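You operate a simulated robot arm through the tools that you are given. There is no shell and no other tool.

Carry out the task below with a simulated robot arm. There is one attempt and no reset: what you move stays moved.

JOB
Box the copper ring, peg the green handle, zero gauge, green lamp off.
Fine: ring in the teal box, lid shut; handle on the blue peg; white button; green toggle lever.

Only the result counts: the job must be done as asked and must still hold three seconds after the hand-in. Knocking over, shifting, dropping, spilling or breaking anything else fails it. A push-on lid holds only when it is set on centred and level and pressed home; a screw cap is set on level and turned clockwise until tight.

ROBOT AND FRAMES
A 6-joint arm with a two-finger gripper, fixed in place. Base frame: the origin is at the foot of the arm, x ahead of it, y to its left, z up. Readings come in mm, degrees, newtons and seconds.
Its first joint turns from -166.0 to 166.0 degrees. Payload 2.45 kg.
The TCP is the grasp point between the finger pads, 20 mm short of the fingertips. In the tool frame z runs along the fingers and y along their closing line. Largest opening 140 mm; the body of the gripper starts 168 mm behind the TCP.
Orientation is that of the tool frame in the base frame, as a unit quaternion [x, y, z, w]. With the fingers straight down and closing along the base's y, the tool's x points along the base's -x, its y along +y and its z along -z.

CONTROLS
- The arm moves only by the tool drive_tool. Its argument "targets" is a list of rows, each a list of 7 numbers: the gripper command, from -1 (fully open) to 1 (shut), values between in proportion, then the shift along the base's x, y, z in mm, then the turn, a rotation vector about the base's x, y, z in degrees. In form: [[claw, dx, dy, dz, ax, ay, az], ...]. A call has 1 to 20 rows; each row shifts and turns the commanded pose from where the row before left it. Rows are played at 5 a second. More than 50 mm and 8.6 degrees between two rows, or a gripper value outside its range, and nothing of the call is played. A pose out of reach is approached as far as the arm can. The call stops where the force on the tool passes 90 N (or 10 N more than at its start, if that is more) or the arm is blocked; 0.2 s more then pass. Each finger travels about 45 mm/s and halts on what it meets, pressing with about 29 N; the grip force reading is that of the motor and also rises with nothing between the fingers. The clock runs only during rows and for 0.2 s after the last one: add rows that do not move to give the fingers time. It gives the time, the measured TCP pose, the force on the tool (base axes), the opening and the grip force at its end, in the units of the frame above (readings bear some noise), with the torque about the TCP (base axes, N m) and any sound that the robot's microphone picked up.
- Cameras (640 x 400 px; columns grow to the right, rows downward): "scene" is fixed at [400.4, -646, 1543.5]; the picture's right is [0.84, -0.54, 0.00], its down [-0.31, -0.49, -0.81] and it looks along [0.44, 0.69, -0.58] (base axes); focal length 311 px, centre (320, 200). "wrist" rides on the gripper at [78, 11, -209] in the tool frame; the picture's right is [-0.14, 0.99, 0.00], its down [-0.92, -0.13, -0.37] and it looks along [-0.36, -0.05, 0.93] (tool axes); focal length 280 px, centre (320, 200).
- camera(camera): a new picture of that camera. No time passes.
- measure_at(camera, pixels): for up to 12 pixels [column, row] of the newest picture of that camera ("zoom" is the newest enlarged one), the place [x, y, z] in the base frame of the surface seen there, good to about 2 mm. No time passes.
- close_up(camera, box): a new picture of the part [left, top, right, bottom] of that camera's present view, enlarged. No time passes.
- finish_job(): hands the job in; it is judged then, once.

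Unless the task says otherwise, let go and move clear before handing in.

The tools are called after "Request:" as name(argument=value, ...) on one line, values as JSON. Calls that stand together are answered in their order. drive_tool: Moves the arm, as the interface text tells. Its arguments: {"type":"object","properties":{"targets":{"type":"array","items":{"type":"array","items":{"type":"number"}}}},"required":["targets"]} The other tools are called the same way: camera (camera) takes a picture; measure_at (camera, pixels) gives the place of the surface under pixels of a picture; close_up (camera, box) takes an enlarged picture of a part of a camera's view; finish_job () hands the job in.

At the start:

```text
time: 0.0
tcp_pos: [628.8, 208.8, 1172.2]
ee_rot: [0.0, 1.0, 0.0, 0.001]
wrist_force: [-0.5, -1.3, 0.1]
ft_torque: [0.02, 0.01, 0.0]
finger_gap: 139.9
gripper_force: 0.0
```

scene: 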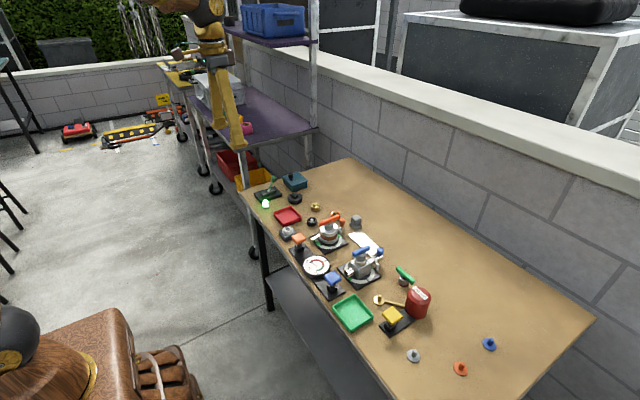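
wrist: 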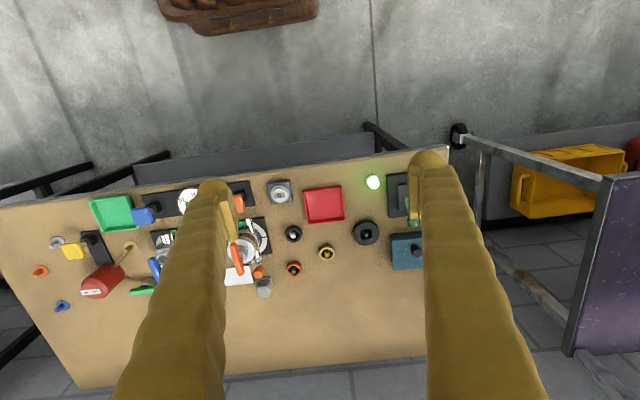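

The scene picture shows a bench with many small parts: teal box near (295,181), green toggle with lamp near (267,195), gauge near (316,266), pegs at lower right. I'll enlarge several areas first.

Request:
close_up(camera="scene", box=[240, 160, 340, 222])

Request:
close_up(camera="scene", box=[270, 200, 400, 281])

Request:
close_up(camera="scene", box=[300, 240, 440, 328])

Request:
close_up(camera="scene", box=[360, 290, 520, 390])

Request:
close_up(camera="wrist", box=[220, 150, 460, 300])

Request:
close_up(camera="wrist", box=[20, 170, 260, 320])

```text
6.40 times, centred on (290, 191) of scene
```

zoom: 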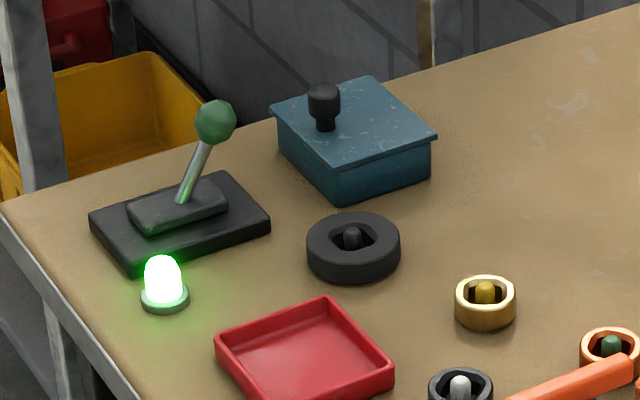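

```text
4.92 times, centred on (335, 240) of scene
```

zoom: 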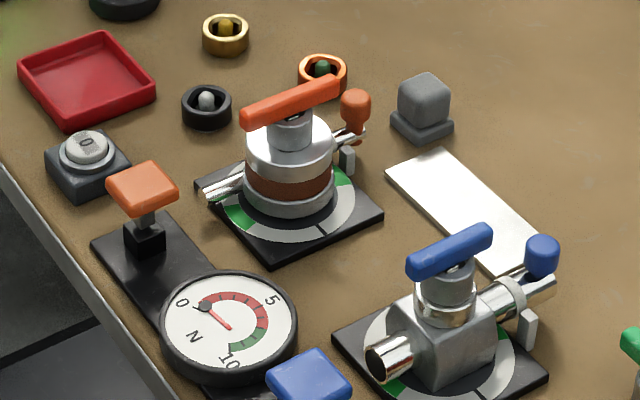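

```text
4.55 times, centred on (370, 284) of scene
```

zoom: 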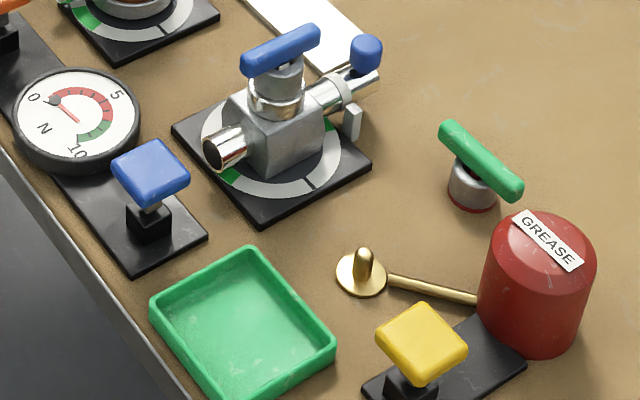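

```text
4.00 times, centred on (440, 340) of scene
```

zoom: 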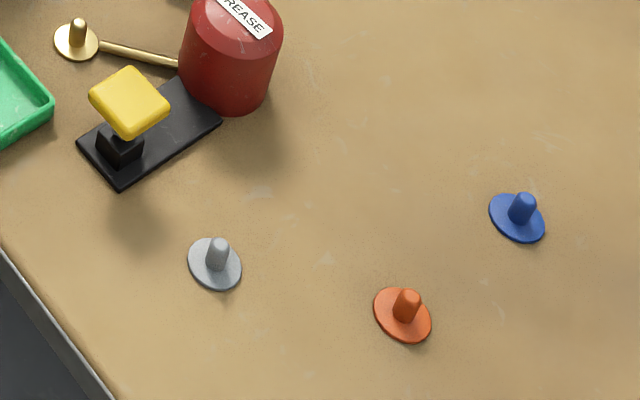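

```text
2.67 times, centred on (340, 225) of wrist
```

zoom: 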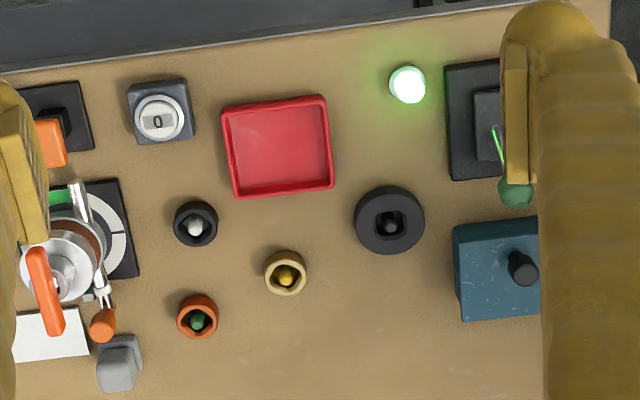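

```text
2.67 times, centred on (140, 245) of wrist
```

zoom: 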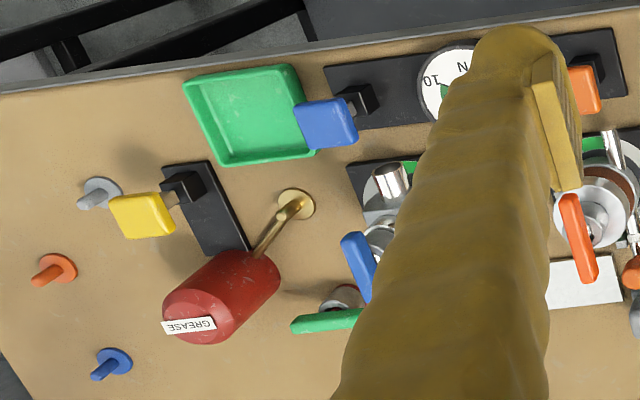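

The table layout is clear: white "0" button, gauge, green T-handle, blue peg, teal lidded box, three small rings (gold, copper, black). I'll measure key points.

Request:
measure_at(camera="scene", pixels=[[295, 181], [291, 175], [273, 182], [265, 196], [316, 206], [335, 214], [287, 231], [316, 266], [404, 275], [489, 343], [489, 338], [440, 250]])

Request:
close_up(camera="scene", box=[250, 165, 314, 205])

Request:
close_up(camera="scene", box=[300, 196, 348, 226])

Request:
close_up(camera="scene", box=[385, 260, 433, 290])

```text
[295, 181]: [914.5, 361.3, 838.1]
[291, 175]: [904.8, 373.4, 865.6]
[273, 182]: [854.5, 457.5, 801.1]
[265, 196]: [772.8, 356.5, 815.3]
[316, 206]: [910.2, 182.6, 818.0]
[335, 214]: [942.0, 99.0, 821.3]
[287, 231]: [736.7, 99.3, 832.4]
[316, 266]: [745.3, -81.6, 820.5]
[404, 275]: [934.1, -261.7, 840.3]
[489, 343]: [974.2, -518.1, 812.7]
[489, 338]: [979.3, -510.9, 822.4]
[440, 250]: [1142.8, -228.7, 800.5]
```

```text
10.00 times, centred on (282, 185) of scene
```

zoom: 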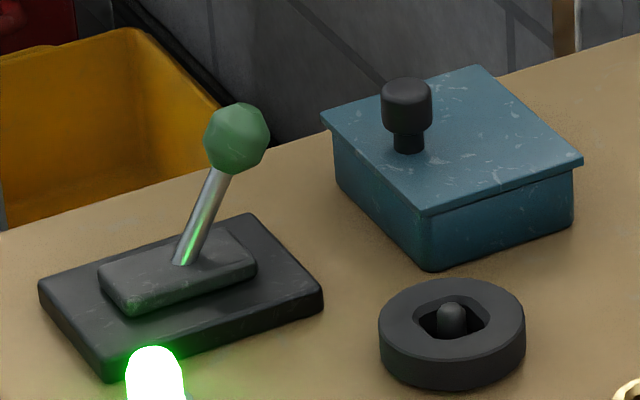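

```text
13.33 times, centred on (324, 211) of scene
```

zoom: 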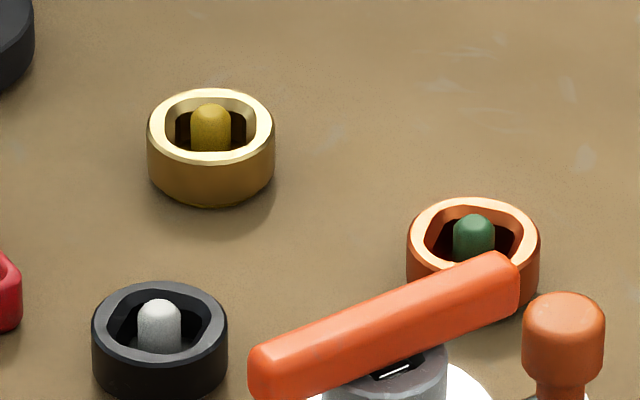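

```text
13.33 times, centred on (409, 275) of scene
```

zoom: 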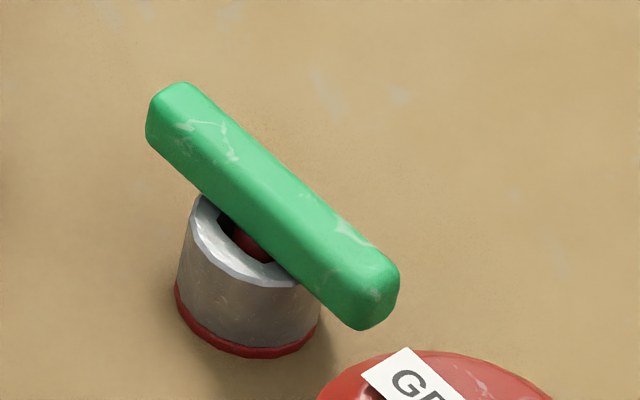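

I'll measure the lever, box lid, rings, handle, and button points from enlarged views.

Request:
close_up(camera="scene", box=[250, 165, 314, 205])

Request:
measure_at(camera="zoom", pixels=[[235, 140], [215, 190], [185, 258], [50, 285], [105, 375], [318, 300], [248, 220], [150, 275], [408, 90], [325, 118], [425, 212], [578, 162]])

Request:
measure_at(camera="zoom", pixels=[[478, 70], [430, 265], [570, 225], [410, 145], [235, 110], [205, 135], [268, 140], [450, 310], [395, 310], [515, 310], [450, 285], [600, 280]])

```text
10.00 times, centred on (282, 185) of scene
```

zoom: 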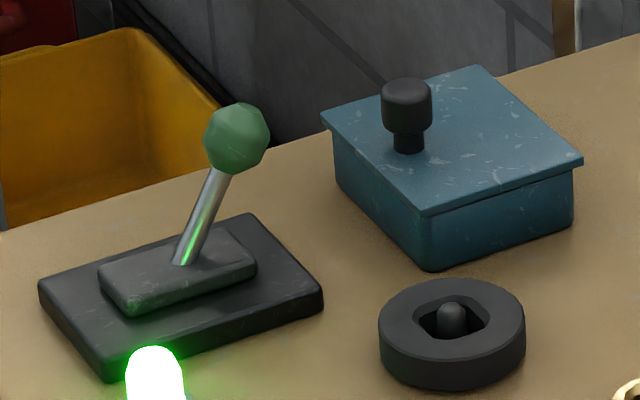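

```text
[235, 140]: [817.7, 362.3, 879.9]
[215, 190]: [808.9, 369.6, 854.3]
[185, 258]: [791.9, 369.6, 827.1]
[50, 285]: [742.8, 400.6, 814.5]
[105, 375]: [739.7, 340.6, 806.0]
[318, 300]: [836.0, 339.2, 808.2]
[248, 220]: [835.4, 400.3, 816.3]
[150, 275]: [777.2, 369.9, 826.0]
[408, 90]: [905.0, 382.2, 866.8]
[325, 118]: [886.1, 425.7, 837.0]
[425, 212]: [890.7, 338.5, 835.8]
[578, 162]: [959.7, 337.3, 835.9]
```

```text
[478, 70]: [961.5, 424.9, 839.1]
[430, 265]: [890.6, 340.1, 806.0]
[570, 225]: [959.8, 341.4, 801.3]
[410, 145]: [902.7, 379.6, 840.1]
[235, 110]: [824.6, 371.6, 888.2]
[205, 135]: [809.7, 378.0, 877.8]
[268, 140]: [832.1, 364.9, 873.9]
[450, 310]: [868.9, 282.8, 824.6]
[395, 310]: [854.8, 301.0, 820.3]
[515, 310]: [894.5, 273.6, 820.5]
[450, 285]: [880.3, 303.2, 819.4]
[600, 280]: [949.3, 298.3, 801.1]
```

Request:
close_up(camera="scene", box=[300, 196, 348, 226])

Request:
measure_at(camera="zoom", pixels=[[410, 245], [475, 202], [537, 245], [475, 220], [445, 240], [505, 240], [473, 250], [535, 285], [260, 360], [510, 265], [565, 300], [420, 260]])

Request:
close_up(camera="scene", box=[385, 260, 433, 290])

Request:
measure_at(camera="zoom", pixels=[[175, 95], [160, 130], [385, 265], [350, 310], [270, 190], [245, 190], [215, 240], [310, 270], [245, 265], [185, 300], [240, 345], [240, 325]])

Request:
close_up(camera="scene", box=[265, 212, 345, 262])

Request:
close_up(camera="scene", box=[470, 325, 518, 355])

Request:
measure_at(camera="zoom", pixels=[[290, 185], [270, 170], [250, 180], [290, 170], [265, 155], [330, 200], [190, 220], [350, 260], [270, 230]])

```text
13.33 times, centred on (324, 211) of scene
```

zoom: 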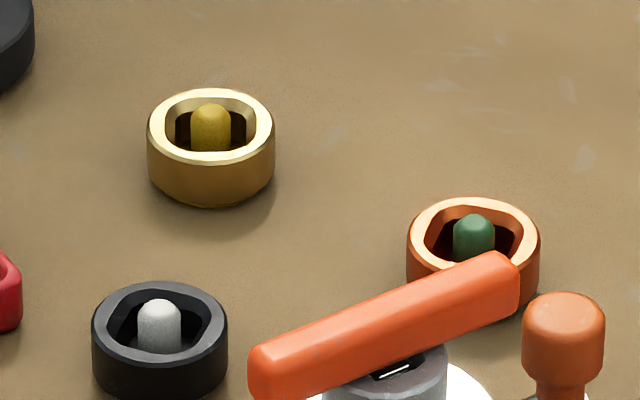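

```text
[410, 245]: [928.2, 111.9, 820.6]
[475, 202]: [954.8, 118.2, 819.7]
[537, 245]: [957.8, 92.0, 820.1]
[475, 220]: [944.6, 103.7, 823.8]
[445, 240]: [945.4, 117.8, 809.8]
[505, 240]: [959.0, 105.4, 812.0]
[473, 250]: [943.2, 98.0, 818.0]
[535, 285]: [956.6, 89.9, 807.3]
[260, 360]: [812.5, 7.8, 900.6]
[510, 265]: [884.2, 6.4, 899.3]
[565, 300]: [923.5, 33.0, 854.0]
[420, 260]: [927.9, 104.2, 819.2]
```

```text
13.33 times, centred on (409, 275) of scene
```

zoom: 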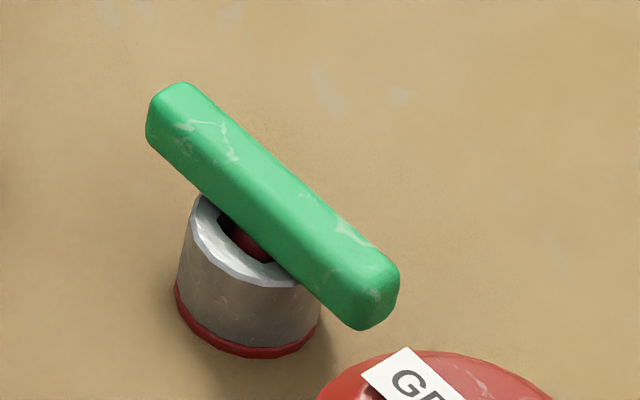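

```text
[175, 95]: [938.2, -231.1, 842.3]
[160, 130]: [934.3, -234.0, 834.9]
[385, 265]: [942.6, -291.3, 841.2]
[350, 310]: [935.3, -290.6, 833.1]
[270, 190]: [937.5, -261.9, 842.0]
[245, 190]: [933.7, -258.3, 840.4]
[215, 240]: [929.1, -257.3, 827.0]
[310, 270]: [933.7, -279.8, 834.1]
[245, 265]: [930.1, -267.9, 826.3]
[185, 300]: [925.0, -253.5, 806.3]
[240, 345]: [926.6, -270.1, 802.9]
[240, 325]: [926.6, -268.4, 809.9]
```

```text
8.00 times, centred on (305, 237) of scene
```

zoom: 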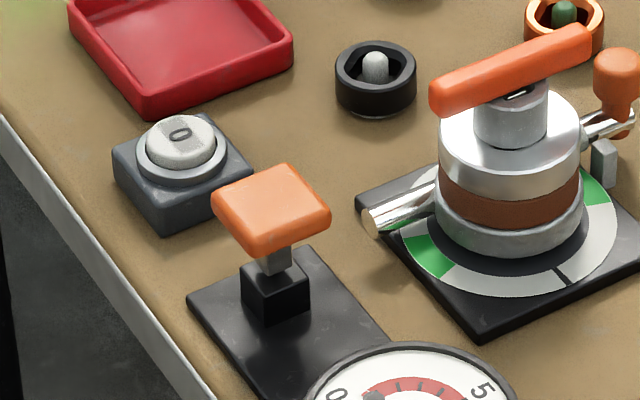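

```text
13.33 times, centred on (494, 340) of scene
```

zoom: 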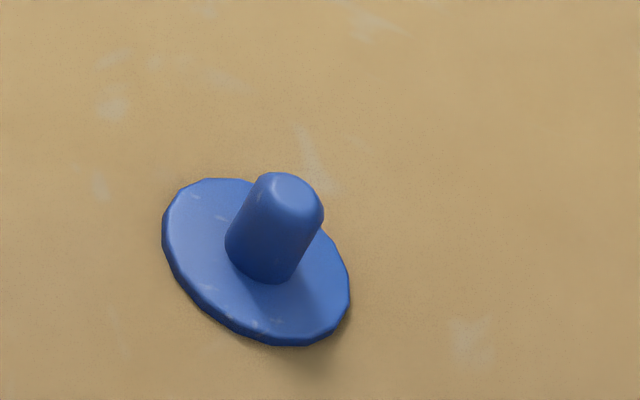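

```text
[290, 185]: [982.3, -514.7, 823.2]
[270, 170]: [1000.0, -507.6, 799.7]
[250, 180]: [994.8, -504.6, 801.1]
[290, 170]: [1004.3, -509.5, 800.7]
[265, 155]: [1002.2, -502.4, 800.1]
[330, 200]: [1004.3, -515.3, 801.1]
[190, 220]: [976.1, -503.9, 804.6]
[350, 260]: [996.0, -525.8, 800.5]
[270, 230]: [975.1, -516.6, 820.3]
```

Lever ball sits around (820,370,876) leaning +x from a pivot near (788,370); box lid spans x 887–961, y 338–426 with the knob near (904,380). I'll start by closing the fingers and moving beside the lever on its +x side, staying above it.

Request:
drive_tool(targets=[[1, 32.4, 23, -27.5, 0, 0, 0], [1, 32.4, 23, -27.5, 0, 0, 0], [1, 32.4, 23, -27.5, 0, 0, 0], [1, 32.4, 23, -27.5, 0, 0, 0], [1, 32.4, 23, -27.5, 0, 0, 0], [1, 32.4, 23, -27.5, 0, 0, 0], [1, 32.4, 23, -27.5, 0, 0, 0], [1, 0, 0, 0, 0, 0, 0], [1, 0, 0, 0, 0, 0, 0]])

Request:
camera(camera="wrist")

Request:
camera(camera="scene")

```text
time: 2.0
tcp_pos: [856.8, 367.4, 979.7]
ee_rot: [0.0, 1.0, -0.001, 0.001]
wrist_force: [0.3, -0.1, 0.2]
ft_torque: [-0.01, 0.03, 0.0]
finger_gap: 0.1
gripper_force: 28.7
```

```text
taken
```

wrist: 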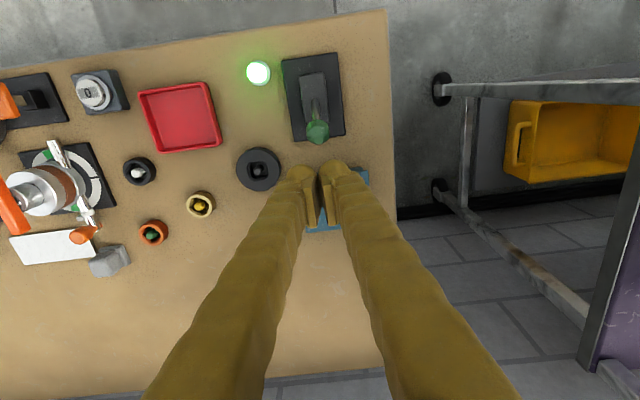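

```text
taken
```

scene: 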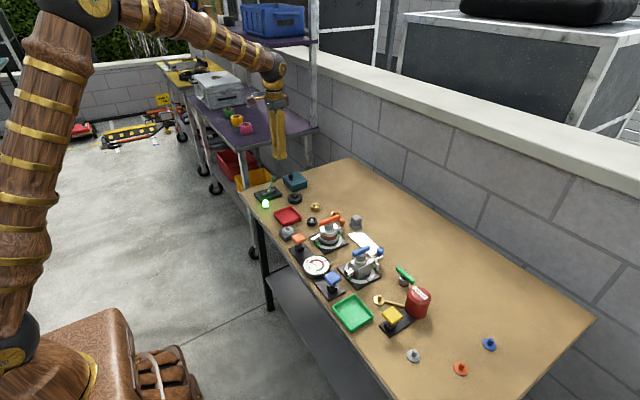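

The arm tracks accurately; the wrist view shows the lever ball at (317,131) with the fingers just beyond it. I'll measure the ball and nearby items here, then descend.

Request:
measure_at(camera="wrist", pixels=[[317, 131], [317, 142], [306, 132], [328, 132], [313, 100], [152, 233], [200, 204], [93, 92], [258, 170]])

Request:
close_up(camera="wrist", box=[80, 170, 272, 290])

```text
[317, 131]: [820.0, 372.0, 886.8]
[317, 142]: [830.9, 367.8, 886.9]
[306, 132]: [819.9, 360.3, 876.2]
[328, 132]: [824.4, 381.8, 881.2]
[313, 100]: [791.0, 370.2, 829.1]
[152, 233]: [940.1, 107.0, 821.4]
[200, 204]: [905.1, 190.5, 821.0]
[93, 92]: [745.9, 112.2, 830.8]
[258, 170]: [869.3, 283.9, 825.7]
```

```text
3.33 times, centred on (176, 230) of wrist
```

zoom: 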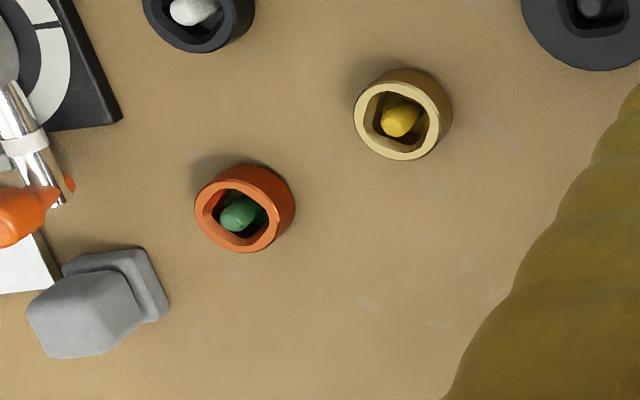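

Ball centre is about (821,371,876), radius 11. Descending with tips to ~862 on its +x side.

Request:
drive_tool(targets=[[1, 1.5, 3, -40, 0, 0, 0], [1, 0, 0, -40, 0, 0, 0], [1, 0, 0, -18, 0, 0, 0], [1, 0, 0, 0, 0, 0, 0]])

Request:
camera(camera="wrist")

Request:
close_up(camera="scene", box=[240, 150, 320, 210])

```text
time: 3.0
tcp_pos: [858.9, 372.2, 883.9]
ee_rot: [0.0, 1.0, 0.0, 0.001]
wrist_force: [-0.3, 0.5, 0.9]
ft_torque: [-0.01, 0.0, -0.04]
finger_gap: 0.0
gripper_force: 28.9
```

```text
taken
```

wrist: 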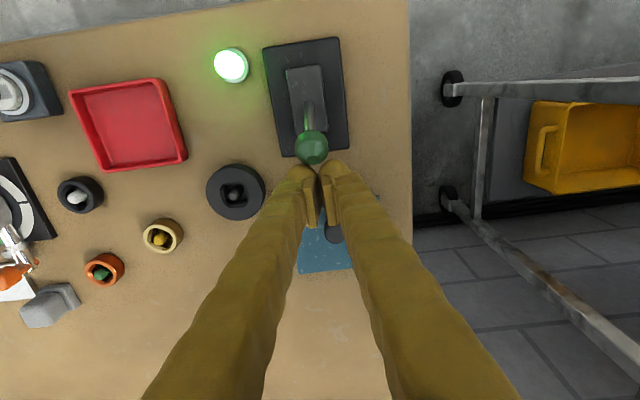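

```text
6.67 times, centred on (280, 180) of scene
```

zoom: 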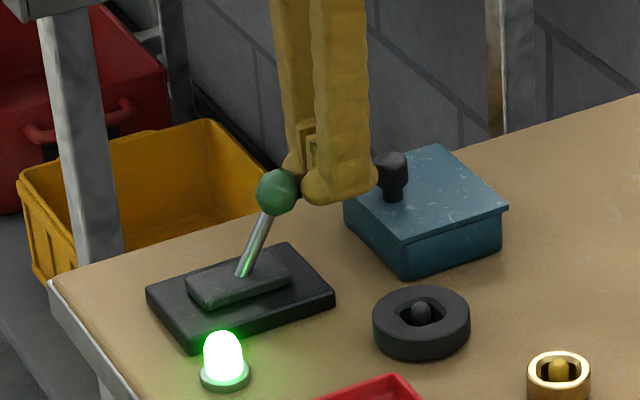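

The fingers are beside the ball (311,147), clear of the box knob. Pushing -x gently in small rows.

Request:
drive_tool(targets=[[1, -8, 0, 0, 0, 0, 0], [1, -8, 0, 0, 0, 0, 0], [1, -8, 0, 0, 0, 0, 0], [1, -8, 0, 0, 0, 0, 0], [1, -6, 0, 0, 0, 0, 0], [1, -6, 0, 0, 0, 0, 0]])

Request:
close_up(camera="scene", box=[240, 150, 320, 210])

```text
time: 4.4
tcp_pos: [814.2, 369.8, 882.6]
ee_rot: [0.0, 1.0, 0.001, 0.001]
wrist_force: [0.6, 0.3, -0.5]
ft_torque: [-0.03, -0.02, -0.01]
finger_gap: 0.0
gripper_force: 29.2
```

```text
6.67 times, centred on (280, 180) of scene
```

zoom: 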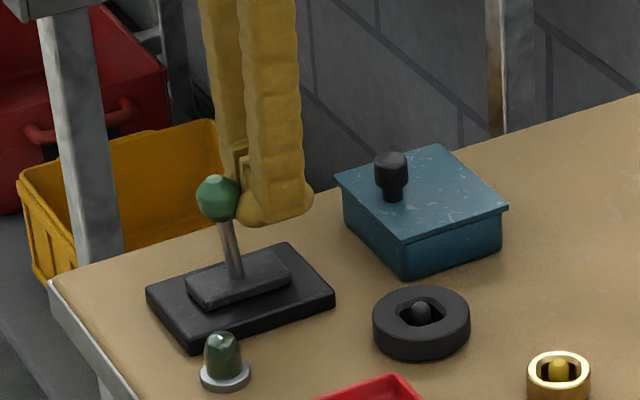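

The green lamp has gone dark with the lever past upright. I'll push a bit further so it rests firmly in the off position.

Request:
drive_tool(targets=[[1, -7, 0, 0, 0, 0, 0], [1, -7, 0, 0, 0, 0, 0], [1, -6, 0, 0, 0, 0, 0], [1, -5, 0, 0, 0, 0, 0], [1, 0, 0, 0, 0, 0, 0]])

Request:
close_up(camera="scene", box=[240, 150, 320, 210])

```text
time: 5.6
tcp_pos: [788.0, 371.0, 882.5]
ee_rot: [0.001, 1.0, 0.001, 0.001]
wrist_force: [22.4, 0.3, -6.5]
ft_torque: [0.1, -0.4, 0.05]
finger_gap: 5.8
gripper_force: 29.5
```

```text
6.67 times, centred on (280, 180) of scene
```

zoom: 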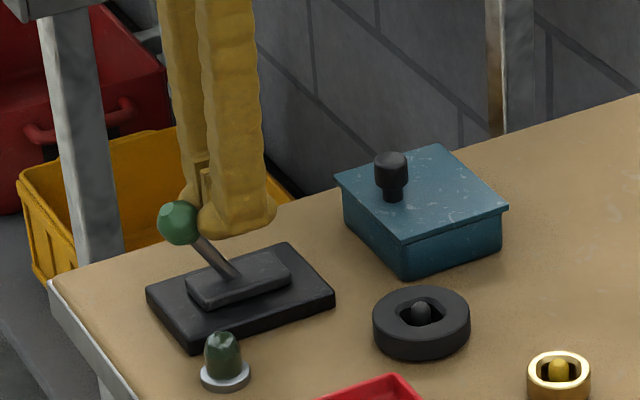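

The lever is at its far stop with the lamp off. Backing off, raising, and moving above the white button.

Request:
drive_tool(targets=[[1, 8, 0, 0, 0, 0, 0], [1, 8, 0, 0, 0, 0, 0], [1, 0, 0, 40, 0, 0, 0], [1, 0, 0, 40, 0, 0, 0], [1, -10, -45, 0, 0, 0, 0], [1, -10, -45, 0, 0, 0, 0], [1, -10, -45, 0, 0, 0, 0], [1, -10, -45, 0, 0, 0, 0], [1, -10, -45, 0, 0, 0, 0], [1, -10, -40, 0, 0, 0, 0], [1, 0, 0, 0, 0, 0, 0]])

Request:
camera(camera="wrist")

Request:
close_up(camera="scene", box=[240, 160, 340, 222])

Request:
close_up(camera="scene", box=[265, 212, 345, 262])

```text
time: 8.0
tcp_pos: [744.0, 104.6, 960.8]
ee_rot: [0.0, 1.0, -0.001, 0.001]
wrist_force: [-0.2, 0.1, 0.3]
ft_torque: [0.02, 0.01, -0.02]
finger_gap: 0.0
gripper_force: 29.4
```

```text
taken
```

wrist: 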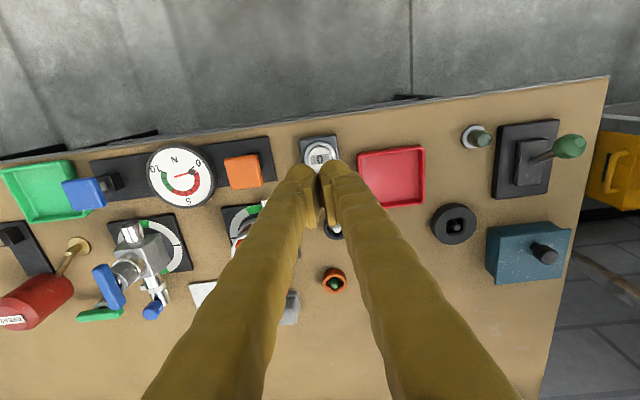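

```text
6.40 times, centred on (290, 191) of scene
```

zoom: 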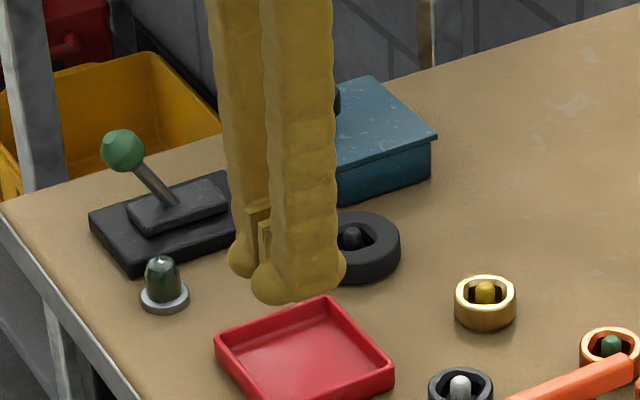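

```text
8.00 times, centred on (305, 237) of scene
```

zoom: 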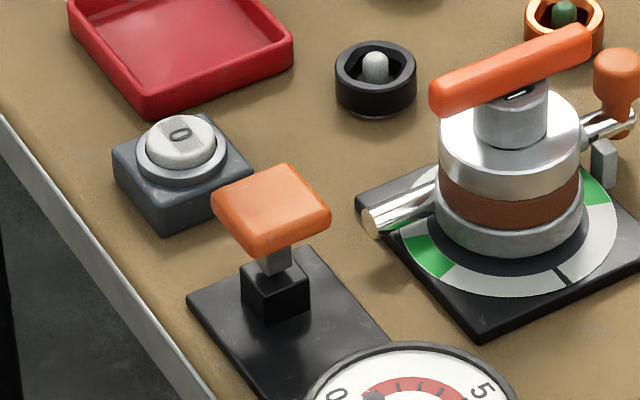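

Lever stays off. Measuring button cap edges and the gauge from the wrist picture before pressing.

Request:
close_up(camera="wrist", box=[272, 125, 368, 185])

Request:
measure_at(camera="wrist", pixels=[[320, 155], [311, 157], [331, 155], [320, 145], [303, 140], [337, 136]])

Request:
close_up(camera="wrist", box=[132, 135, 228, 195])

Request:
measure_at(camera="scene", pixels=[[287.5, 229], [283, 230], [292, 230], [287, 226.5], [287, 233]])

```text
6.67 times, centred on (320, 155) of wrist
```

zoom: 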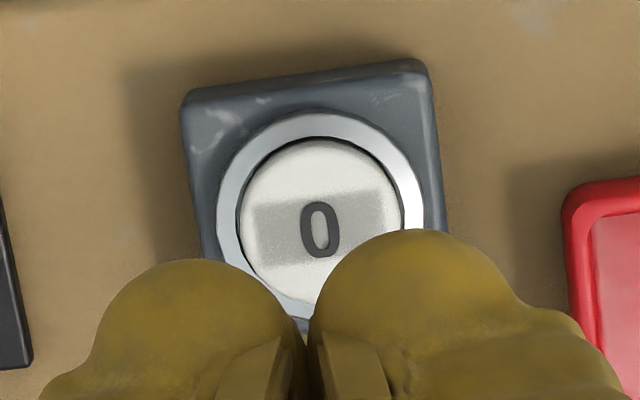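

```text
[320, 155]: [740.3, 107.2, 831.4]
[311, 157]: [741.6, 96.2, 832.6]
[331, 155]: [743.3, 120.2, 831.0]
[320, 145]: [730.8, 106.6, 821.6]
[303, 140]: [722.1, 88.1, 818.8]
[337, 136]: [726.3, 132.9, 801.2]
```

```text
6.67 times, centred on (180, 165) of wrist
```

zoom: 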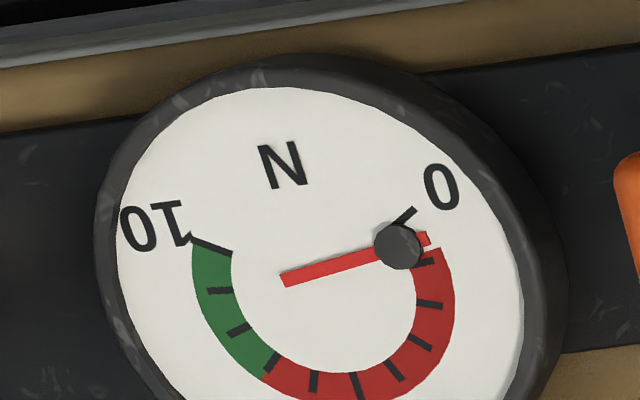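

```text
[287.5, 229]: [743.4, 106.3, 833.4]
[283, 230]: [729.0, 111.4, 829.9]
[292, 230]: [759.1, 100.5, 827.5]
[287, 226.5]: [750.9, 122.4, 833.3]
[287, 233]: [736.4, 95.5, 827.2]
```

The needle sits a little above 0 and the button cap is centred at about (743,107,832). Descending and pressing in small steps.

Request:
drive_tool(targets=[[1, -1, 3, -40, 0, 0, 0], [1, 0, 0, -40, 0, 0, 0], [1, 0, 0, -20, 0, 0, 0], [1, 0, 0, -6, 0, 0, 0], [1, 0, 0, -2, 0, 0, 0], [1, 0, 0, -1, 0, 0, 0]])

Request:
close_up(camera="scene", box=[265, 212, 345, 272])

```text
time: 9.4
tcp_pos: [742.6, 108.8, 851.4]
ee_rot: [0.0, 1.0, 0.0, 0.001]
wrist_force: [0.6, -0.2, -0.6]
ft_torque: [0.01, 0.0, -0.01]
finger_gap: 0.0
gripper_force: 29.3
```

```text
6.67 times, centred on (305, 242) of scene
```

zoom: 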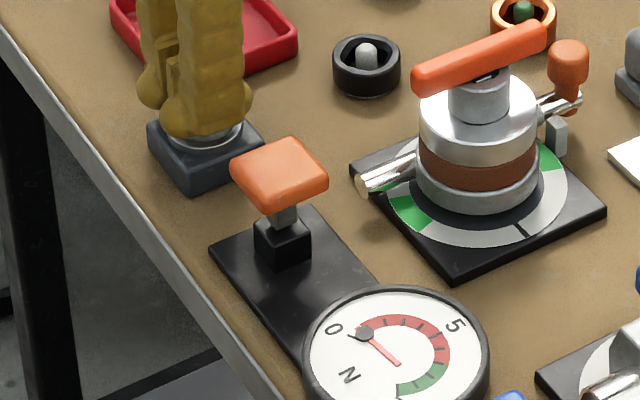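

Fingers are just touching the cap with no force yet. Pressing 1 mm at a time.

Request:
drive_tool(targets=[[1, 0, 0, -1, 0, 0, 0], [1, 0, 0, -1, 0, 0, 0], [1, 0, 0, -1, 0, 0, 0]])

Request:
close_up(camera="scene", box=[265, 212, 345, 272])

```text
time: 10.2
tcp_pos: [743.6, 108.3, 849.0]
ee_rot: [0.0, 1.0, 0.001, 0.001]
wrist_force: [-0.4, 0.9, 1.6]
ft_torque: [0.03, -0.02, -0.01]
finger_gap: 5.9
gripper_force: 29.1
heard: click
```

```text
6.67 times, centred on (305, 242) of scene
```

zoom: 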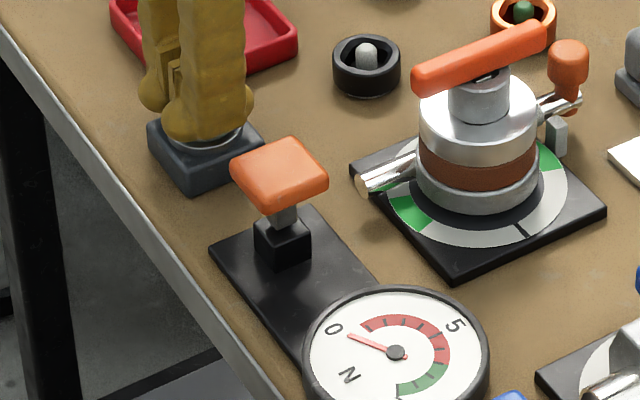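

A click was heard and the needle moved to the 0 mark. Lifting off to check it.

Request:
drive_tool(targets=[[1, 0, 0, 10, 0, 0, 0], [1, 0, 0, 40, 0, 0, 0], [1, 0, 0, 50, 0, 0, 0], [1, 0, 0, 50, 0, 0, 0], [1, 0, 0, 0, 0, 0, 0]])

Request:
camera(camera="wrist")

Request:
close_up(camera="scene", box=[285, 245, 349, 285])

```text
time: 11.4
tcp_pos: [742.7, 107.8, 1001.9]
ee_rot: [0.0, 1.0, 0.001, 0.001]
wrist_force: [-1.1, -0.2, -0.3]
ft_torque: [0.01, 0.02, -0.02]
finger_gap: 0.0
gripper_force: 28.8
```

```text
taken
```

wrist: 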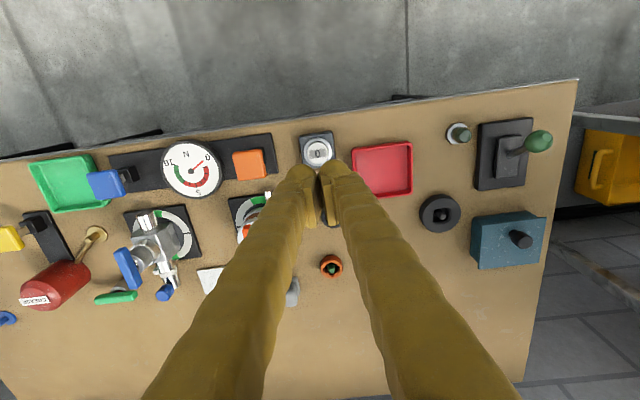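

```text
10.00 times, centred on (317, 265) of scene
```

zoom: 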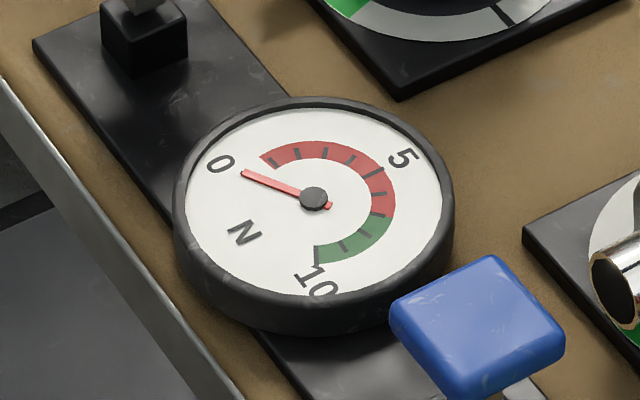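

Gauge reads 0 exactly. Next I move above the teal box to measure the lid knob.

Request:
drive_tool(targets=[[0.2, 20, 40, 0, 0, 0, 0], [0.2, 20, 40, 0, 0, 0, 0], [0.2, 20, 40, 0, 0, 0, 0], [0.2, 20, 40, 0, 0, 0, 0], [0.2, 20, 40, 0, 0, 0, 0], [0.2, 20, 40, 0, 0, 0, 0], [0.2, 12, 32, -20, 0, 0, 0], [0.2, 0, 0, 0, 0, 0, 0], [0.2, 0, 0, 0, 0, 0, 0]])

Request:
camera(camera="wrist")

Request:
close_up(camera="wrist", box=[256, 140, 384, 220])

```text
time: 13.4
tcp_pos: [876.0, 383.3, 978.4]
ee_rot: [0.0, 1.0, 0.0, 0.0]
wrist_force: [0.2, -0.4, -0.5]
ft_torque: [-0.03, 0.02, 0.02]
finger_gap: 55.7
gripper_force: 0.1
```

```text
taken
```

wrist: 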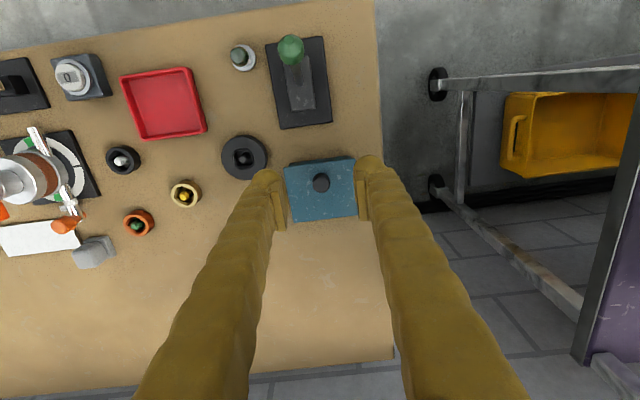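

```text
5.00 times, centred on (320, 180) of wrist
```

zoom: 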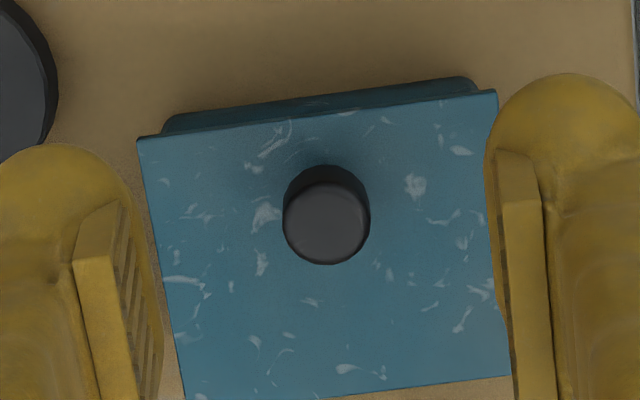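

Request:
measure_at(camera="zoom", pixels=[[325, 222], [290, 222], [362, 222], [325, 258], [325, 190], [142, 142], [492, 98], [505, 370], [190, 390], [320, 300], [170, 122], [470, 85]])

```text
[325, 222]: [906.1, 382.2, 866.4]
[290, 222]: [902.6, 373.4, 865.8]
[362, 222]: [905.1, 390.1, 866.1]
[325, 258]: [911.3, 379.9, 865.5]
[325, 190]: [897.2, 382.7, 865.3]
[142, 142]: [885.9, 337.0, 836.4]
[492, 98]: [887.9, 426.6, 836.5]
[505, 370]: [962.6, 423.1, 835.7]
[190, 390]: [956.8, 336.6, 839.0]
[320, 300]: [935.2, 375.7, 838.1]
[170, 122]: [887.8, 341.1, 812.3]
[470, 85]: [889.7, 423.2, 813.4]
```

Knob centre is (904.5, 381.8), top 866, lid top ~837.5, lid x 886–961, y 337–426. Descending to grip the knob.

Request:
drive_tool(targets=[[0.3, 28.5, -1.5, 0, 0, 0, 0], [0.4, 0, 0, -40, 0, 0, 0], [0.4, 0, 0, -40, 0, 0, 0], [0.4, 0, 0, -26, 0, 0, 0], [0.4, 0, 0, -9, 0, 0, 0], [0.4, 0, 0, 0, 0, 0, 0]])

Request:
close_up(camera="wrist", box=[224, 120, 416, 240])

Request:
close_up(camera="scene", box=[250, 155, 330, 205])

```text
time: 14.8
tcp_pos: [904.8, 378.7, 863.4]
ee_rot: [0.0, 1.0, 0.0, 0.001]
wrist_force: [-0.4, 0.5, -0.3]
ft_torque: [-0.01, -0.01, 0.01]
finger_gap: 42.1
gripper_force: 0.1
```

```text
3.33 times, centred on (320, 180) of wrist
```

zoom: 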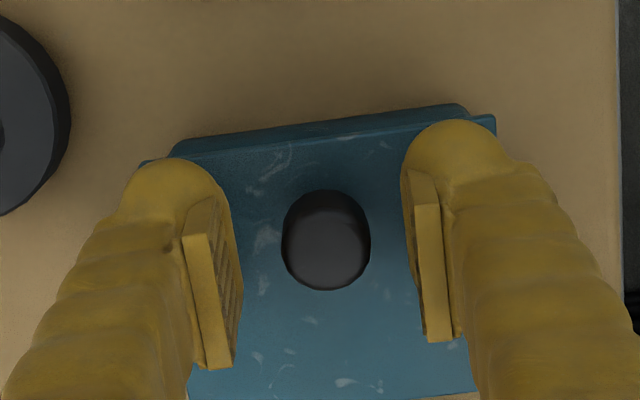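

```text
8.00 times, centred on (290, 180) of scene
```

zoom: 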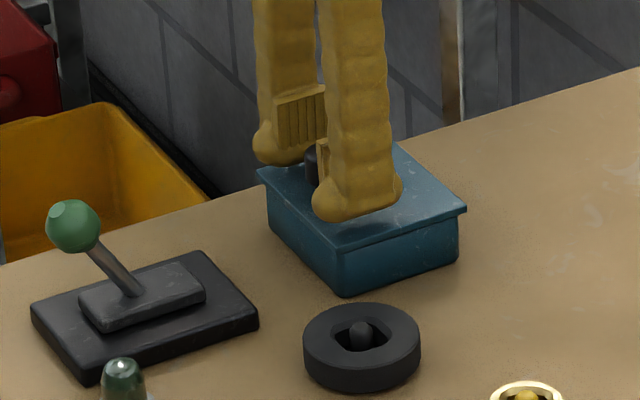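

The knob is centred between the pads. Closing on it.

Request:
drive_tool(targets=[[1, 0, 0, 0, 0, 0, 0], [1, 0, 0, 0, 0, 0, 0], [1, 0, 0, 0, 0, 0, 0], [1, 0, 0, 0, 0, 0, 0]])

Request:
drive_tool(targets=[[1, 0, 0, 1, 0, 0, 0], [1, 0, 0, 1, 0, 0, 0], [1, 0, 0, 1, 0, 0, 0], [1, 0, 0, 1, 0, 0, 0]])

Request:
close_up(camera="scene", box=[250, 155, 330, 205])

```text
time: 15.8
tcp_pos: [903.6, 379.5, 864.5]
ee_rot: [0.0, 1.0, 0.001, 0.001]
wrist_force: [4.6, 30.3, -6.4]
ft_torque: [0.31, -0.06, -0.01]
finger_gap: 20.5
gripper_force: 44.8
```

```text
time: 16.8
tcp_pos: [903.1, 380.5, 868.1]
ee_rot: [0.001, 1.0, 0.001, -0.001]
wrist_force: [9.4, 44.0, -38.6]
ft_torque: [0.23, -0.03, -0.01]
finger_gap: 20.9
gripper_force: 44.6
```

```text
8.00 times, centred on (290, 180) of scene
```

zoom: 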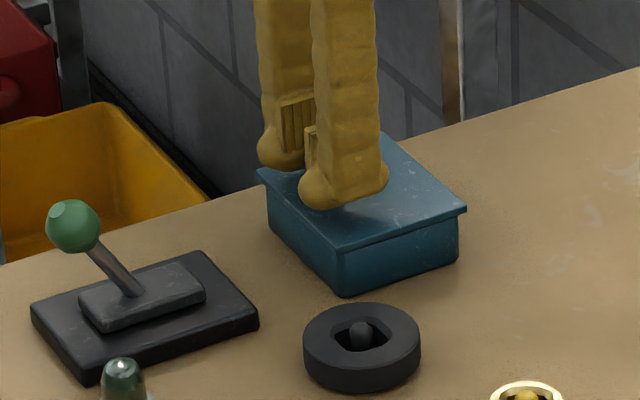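

There is a 44 N sideways load (+y), so the grip is off-centre by a couple of mm; I'll shift +y to relieve it before pulling further.

Request:
drive_tool(targets=[[1, 0, 0.7, -1, 0, 0, 0], [1, 0, 0.7, -1, 0, 0, 0], [1, 0, 0, 0, 0, 0, 0]])

Request:
close_up(camera="wrist", box=[224, 120, 416, 240])

```text
time: 17.6
tcp_pos: [904.9, 380.2, 868.6]
ee_rot: [0.0, 1.0, 0.0, 0.001]
wrist_force: [-0.6, 16.3, -6.8]
ft_torque: [0.1, 0.39, 0.02]
finger_gap: 20.6
gripper_force: 44.9
```

```text
3.33 times, centred on (320, 180) of wrist
```

zoom: 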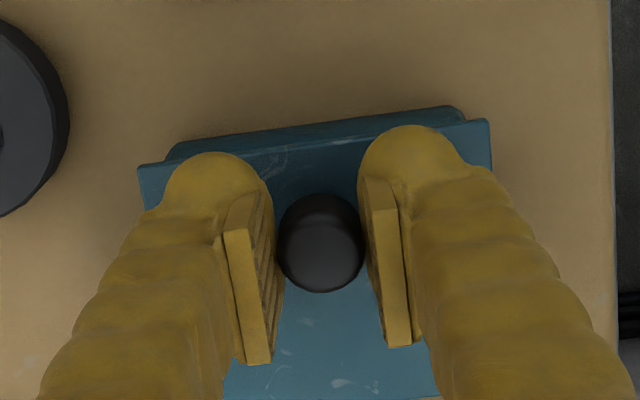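

Request:
drive_tool(targets=[[1, 0, 0.9, 0, 0, 0, 0], [1, 0, 0, 0, 0, 0, 0]])

Request:
drive_tool(targets=[[1, 0, 0, 1, 0, 0, 0], [1, 0, 0, 1, 0, 0, 0], [1, 0, 0, 1, 0, 0, 0], [1, 0, 0, 1, 0, 0, 0]])

Request:
close_up(camera="scene", box=[250, 155, 330, 205])

Request:
close_up(camera="wrist", box=[224, 120, 416, 240])

```text
time: 18.2
tcp_pos: [903.5, 379.5, 867.4]
ee_rot: [-0.001, 1.0, 0.0, 0.0]
wrist_force: [0.9, -4.8, -1.0]
ft_torque: [-0.03, -0.11, -0.01]
finger_gap: 20.7
gripper_force: 44.9
```

```text
time: 19.2
tcp_pos: [903.1, 381.4, 869.3]
ee_rot: [0.0, 1.0, -0.001, -0.001]
wrist_force: [0.0, -39.2, -39.9]
ft_torque: [-0.19, 0.15, -0.06]
finger_gap: 20.9
gripper_force: 44.8
```

```text
8.00 times, centred on (290, 180) of scene
```

zoom: 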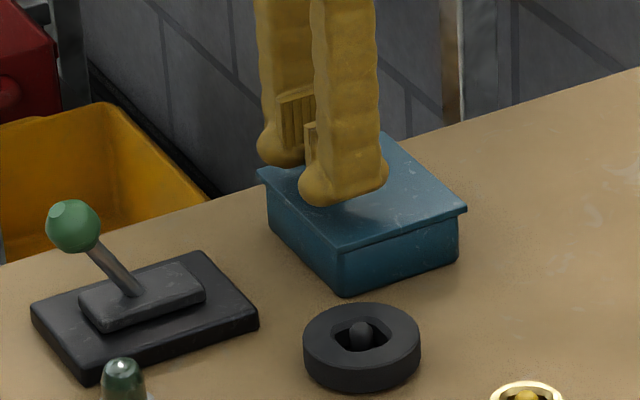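

```text
3.33 times, centred on (320, 180) of wrist
```

zoom: 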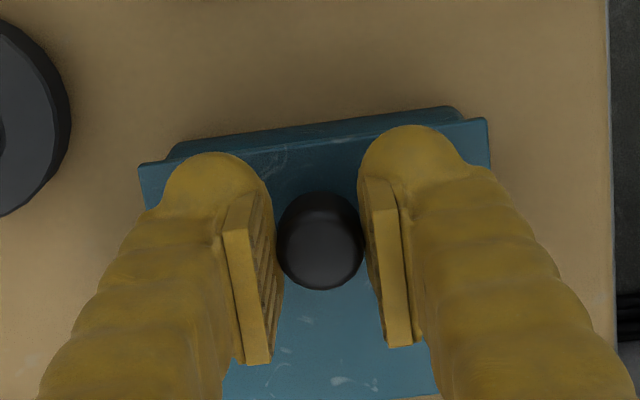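

The vertical pull reaches ~40 N with little movement. I'll check whether the lid has lifted or tilted (it might be hinged or sliding).

Request:
close_up(camera="scene", box=[274, 165, 314, 190])

Request:
measure_at(camera="zoom", pixels=[[140, 160], [220, 290], [260, 325], [320, 300], [400, 270], [500, 230], [560, 195], [540, 165], [480, 110], [430, 50], [150, 110], [260, 360]])

```text
16.00 times, centred on (294, 178) of scene
```

zoom: 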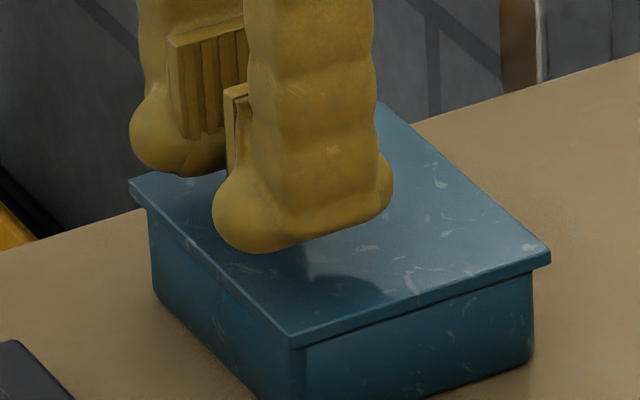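

```text
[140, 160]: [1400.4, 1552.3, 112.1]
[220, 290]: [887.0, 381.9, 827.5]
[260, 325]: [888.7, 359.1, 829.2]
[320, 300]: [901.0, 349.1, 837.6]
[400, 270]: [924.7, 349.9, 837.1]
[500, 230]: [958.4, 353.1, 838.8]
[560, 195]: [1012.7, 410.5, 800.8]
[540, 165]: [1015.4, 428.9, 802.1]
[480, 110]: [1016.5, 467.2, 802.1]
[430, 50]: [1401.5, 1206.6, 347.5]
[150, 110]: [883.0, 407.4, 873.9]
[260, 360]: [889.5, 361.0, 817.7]
```

The lid hasn't moved and is a flat push-on plate with equal overhang, so it is likely just tight. I'll let it settle and re-read the forces to centre the grip.

Request:
drive_tool(targets=[[1, 0, 0, 0, 0, 0, 0], [1, 0, 0, 0, 0, 0, 0], [1, 0, 0, 0, 0, 0, 0]])

Request:
drive_tool(targets=[[1, 0, -0.6, 0, 0, 0, 0], [1, 0, 0, 0, 0, 0, 0], [1, 0, 0, 0, 0, 0, 0]])

```text
time: 20.0
tcp_pos: [904.1, 381.0, 870.0]
ee_rot: [0.001, 1.0, 0.0, 0.0]
wrist_force: [0.0, -63.6, -39.0]
ft_torque: [-0.33, 0.13, -0.12]
finger_gap: 20.5
gripper_force: 45.4
```

```text
time: 20.8
tcp_pos: [903.6, 381.1, 871.1]
ee_rot: [0.0, 1.0, -0.001, 0.0]
wrist_force: [-0.7, -66.2, -31.4]
ft_torque: [-0.44, 0.12, -0.13]
finger_gap: 20.7
gripper_force: 44.8
```

The load builds sideways over time, so I'll release, re-centre to y≈380.3 and grip lower on the knob.

Request:
drive_tool(targets=[[0.6, 0, 0, 0, 0, 0, 0], [0.6, 0, 0, 0, 0, 0, 0], [0.6, 0, 0, 0, 0, 0, 0]])

Request:
close_up(camera="wrist", box=[224, 120, 416, 240])

Request:
measure_at(camera="zoom", pixels=[[322, 245], [290, 245], [355, 245], [322, 215], [322, 280], [300, 330]])

```text
time: 21.6
tcp_pos: [904.0, 382.6, 869.6]
ee_rot: [0.0, 1.0, 0.001, 0.001]
wrist_force: [0.0, 0.7, -0.6]
ft_torque: [0.03, -0.02, -0.01]
finger_gap: 28.1
gripper_force: 0.1
```

```text
3.33 times, centred on (320, 180) of wrist
```

zoom: 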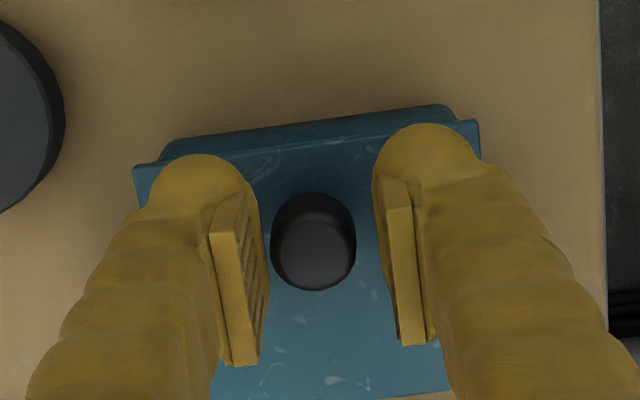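

```text
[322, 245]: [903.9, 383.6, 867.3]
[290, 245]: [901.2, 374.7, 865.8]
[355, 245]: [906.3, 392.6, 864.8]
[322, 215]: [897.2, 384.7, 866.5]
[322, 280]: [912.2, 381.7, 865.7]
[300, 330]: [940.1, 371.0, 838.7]
```

The pads' midpoint is ~1.7 mm right of the knob; shifting -y and going 10 mm lower, then gripping.

Request:
drive_tool(targets=[[0.6, 0.5, -1.8, -5, 0, 0, 0], [0.6, 0, 0, -5, 0, 0, 0], [0.6, 0, 0, 0, 0, 0, 0]])

Request:
close_up(camera="wrist", box=[224, 120, 416, 240])

Request:
drive_tool(targets=[[1, 0, 0, 0, 0, 0, 0], [1, 0, 0, 0, 0, 0, 0], [1, 0, 0, 0, 0, 0, 0]])

```text
time: 22.4
tcp_pos: [903.8, 380.6, 860.7]
ee_rot: [0.0, 1.0, 0.0, 0.001]
wrist_force: [0.0, -0.5, -0.5]
ft_torque: [0.01, -0.03, 0.01]
finger_gap: 27.9
gripper_force: 0.1
```

```text
3.33 times, centred on (320, 180) of wrist
```

zoom: 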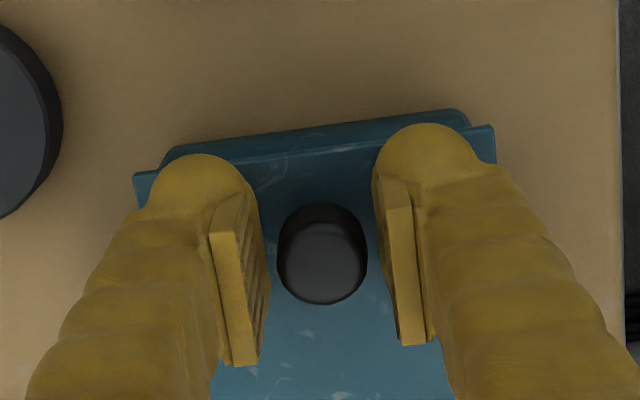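

```text
time: 23.2
tcp_pos: [904.3, 380.5, 861.3]
ee_rot: [0.0, 1.0, 0.0, 0.001]
wrist_force: [0.8, 5.6, -3.0]
ft_torque: [0.05, -0.05, -0.02]
finger_gap: 20.7
gripper_force: 44.7
```

Grip is now centred (side force 5.6 N). Pulling up slowly.

Request:
drive_tool(targets=[[1, 0, 0.2, 1, 0, 0, 0], [1, 0, 0, 1, 0, 0, 0], [1, 0, 0, 1, 0, 0, 0], [1, 0, 0, 1, 0, 0, 0], [1, 0, 0, 1, 0, 0, 0], [1, 0, 0, 1, 0, 0, 0]])

Request:
close_up(camera="scene", box=[274, 165, 314, 190])

```text
time: 24.6
tcp_pos: [903.6, 380.7, 866.8]
ee_rot: [0.0, 1.0, 0.0, 0.0]
wrist_force: [0.3, 19.9, -39.0]
ft_torque: [0.08, 0.09, 0.06]
finger_gap: 20.6
gripper_force: 44.7
```

```text
16.00 times, centred on (294, 178) of scene
```

zoom: 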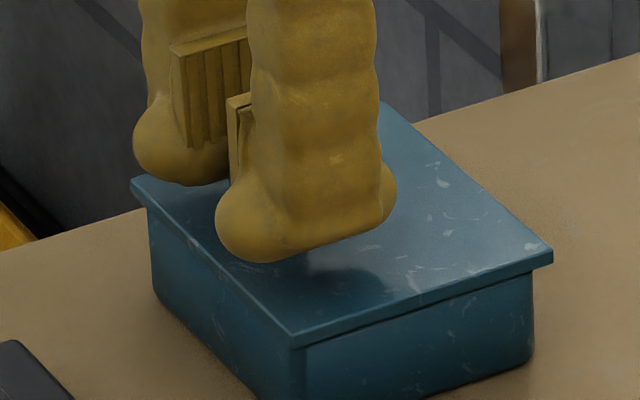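

The pads slip at ~39 N and the lid is still flat, so this isn't a simple pull-off; the off-centre knob suggests sliding. Testing a small slide in x.

Request:
drive_tool(targets=[[1, 0, -0.5, -2, 0, 0, 0], [1, 0, 0, -2, 0, 0, 0], [1, 0, 0, 0, 0, 0, 0]])

Request:
drive_tool(targets=[[1, 1, 0, 0, 0, 0, 0], [1, 1, 0, 0, 0, 0, 0], [1, 1, 0, 0, 0, 0, 0]])

Request:
close_up(camera="scene", box=[274, 165, 314, 190])

```text
time: 25.4
tcp_pos: [904.3, 380.2, 865.7]
ee_rot: [0.0, 1.0, 0.002, 0.002]
wrist_force: [0.7, 31.3, 18.1]
ft_torque: [0.35, -0.06, 0.02]
finger_gap: 20.7
gripper_force: 45.5
```

```text
time: 26.2
tcp_pos: [907.5, 380.1, 864.9]
ee_rot: [0.001, 1.0, 0.002, 0.002]
wrist_force: [0.1, 43.1, 42.0]
ft_torque: [0.64, -0.12, 0.11]
finger_gap: 20.6
gripper_force: 45.0
```

```text
16.00 times, centred on (294, 178) of scene
```

zoom: 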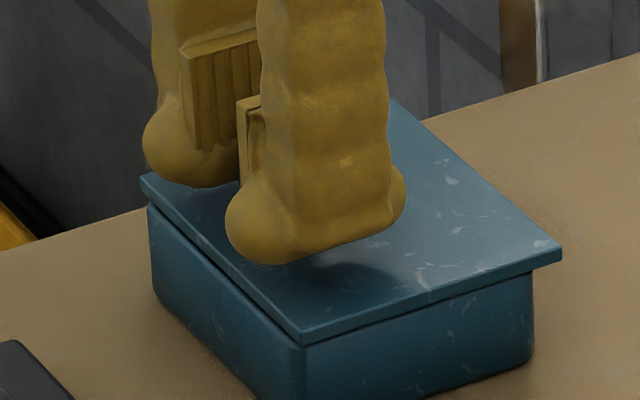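

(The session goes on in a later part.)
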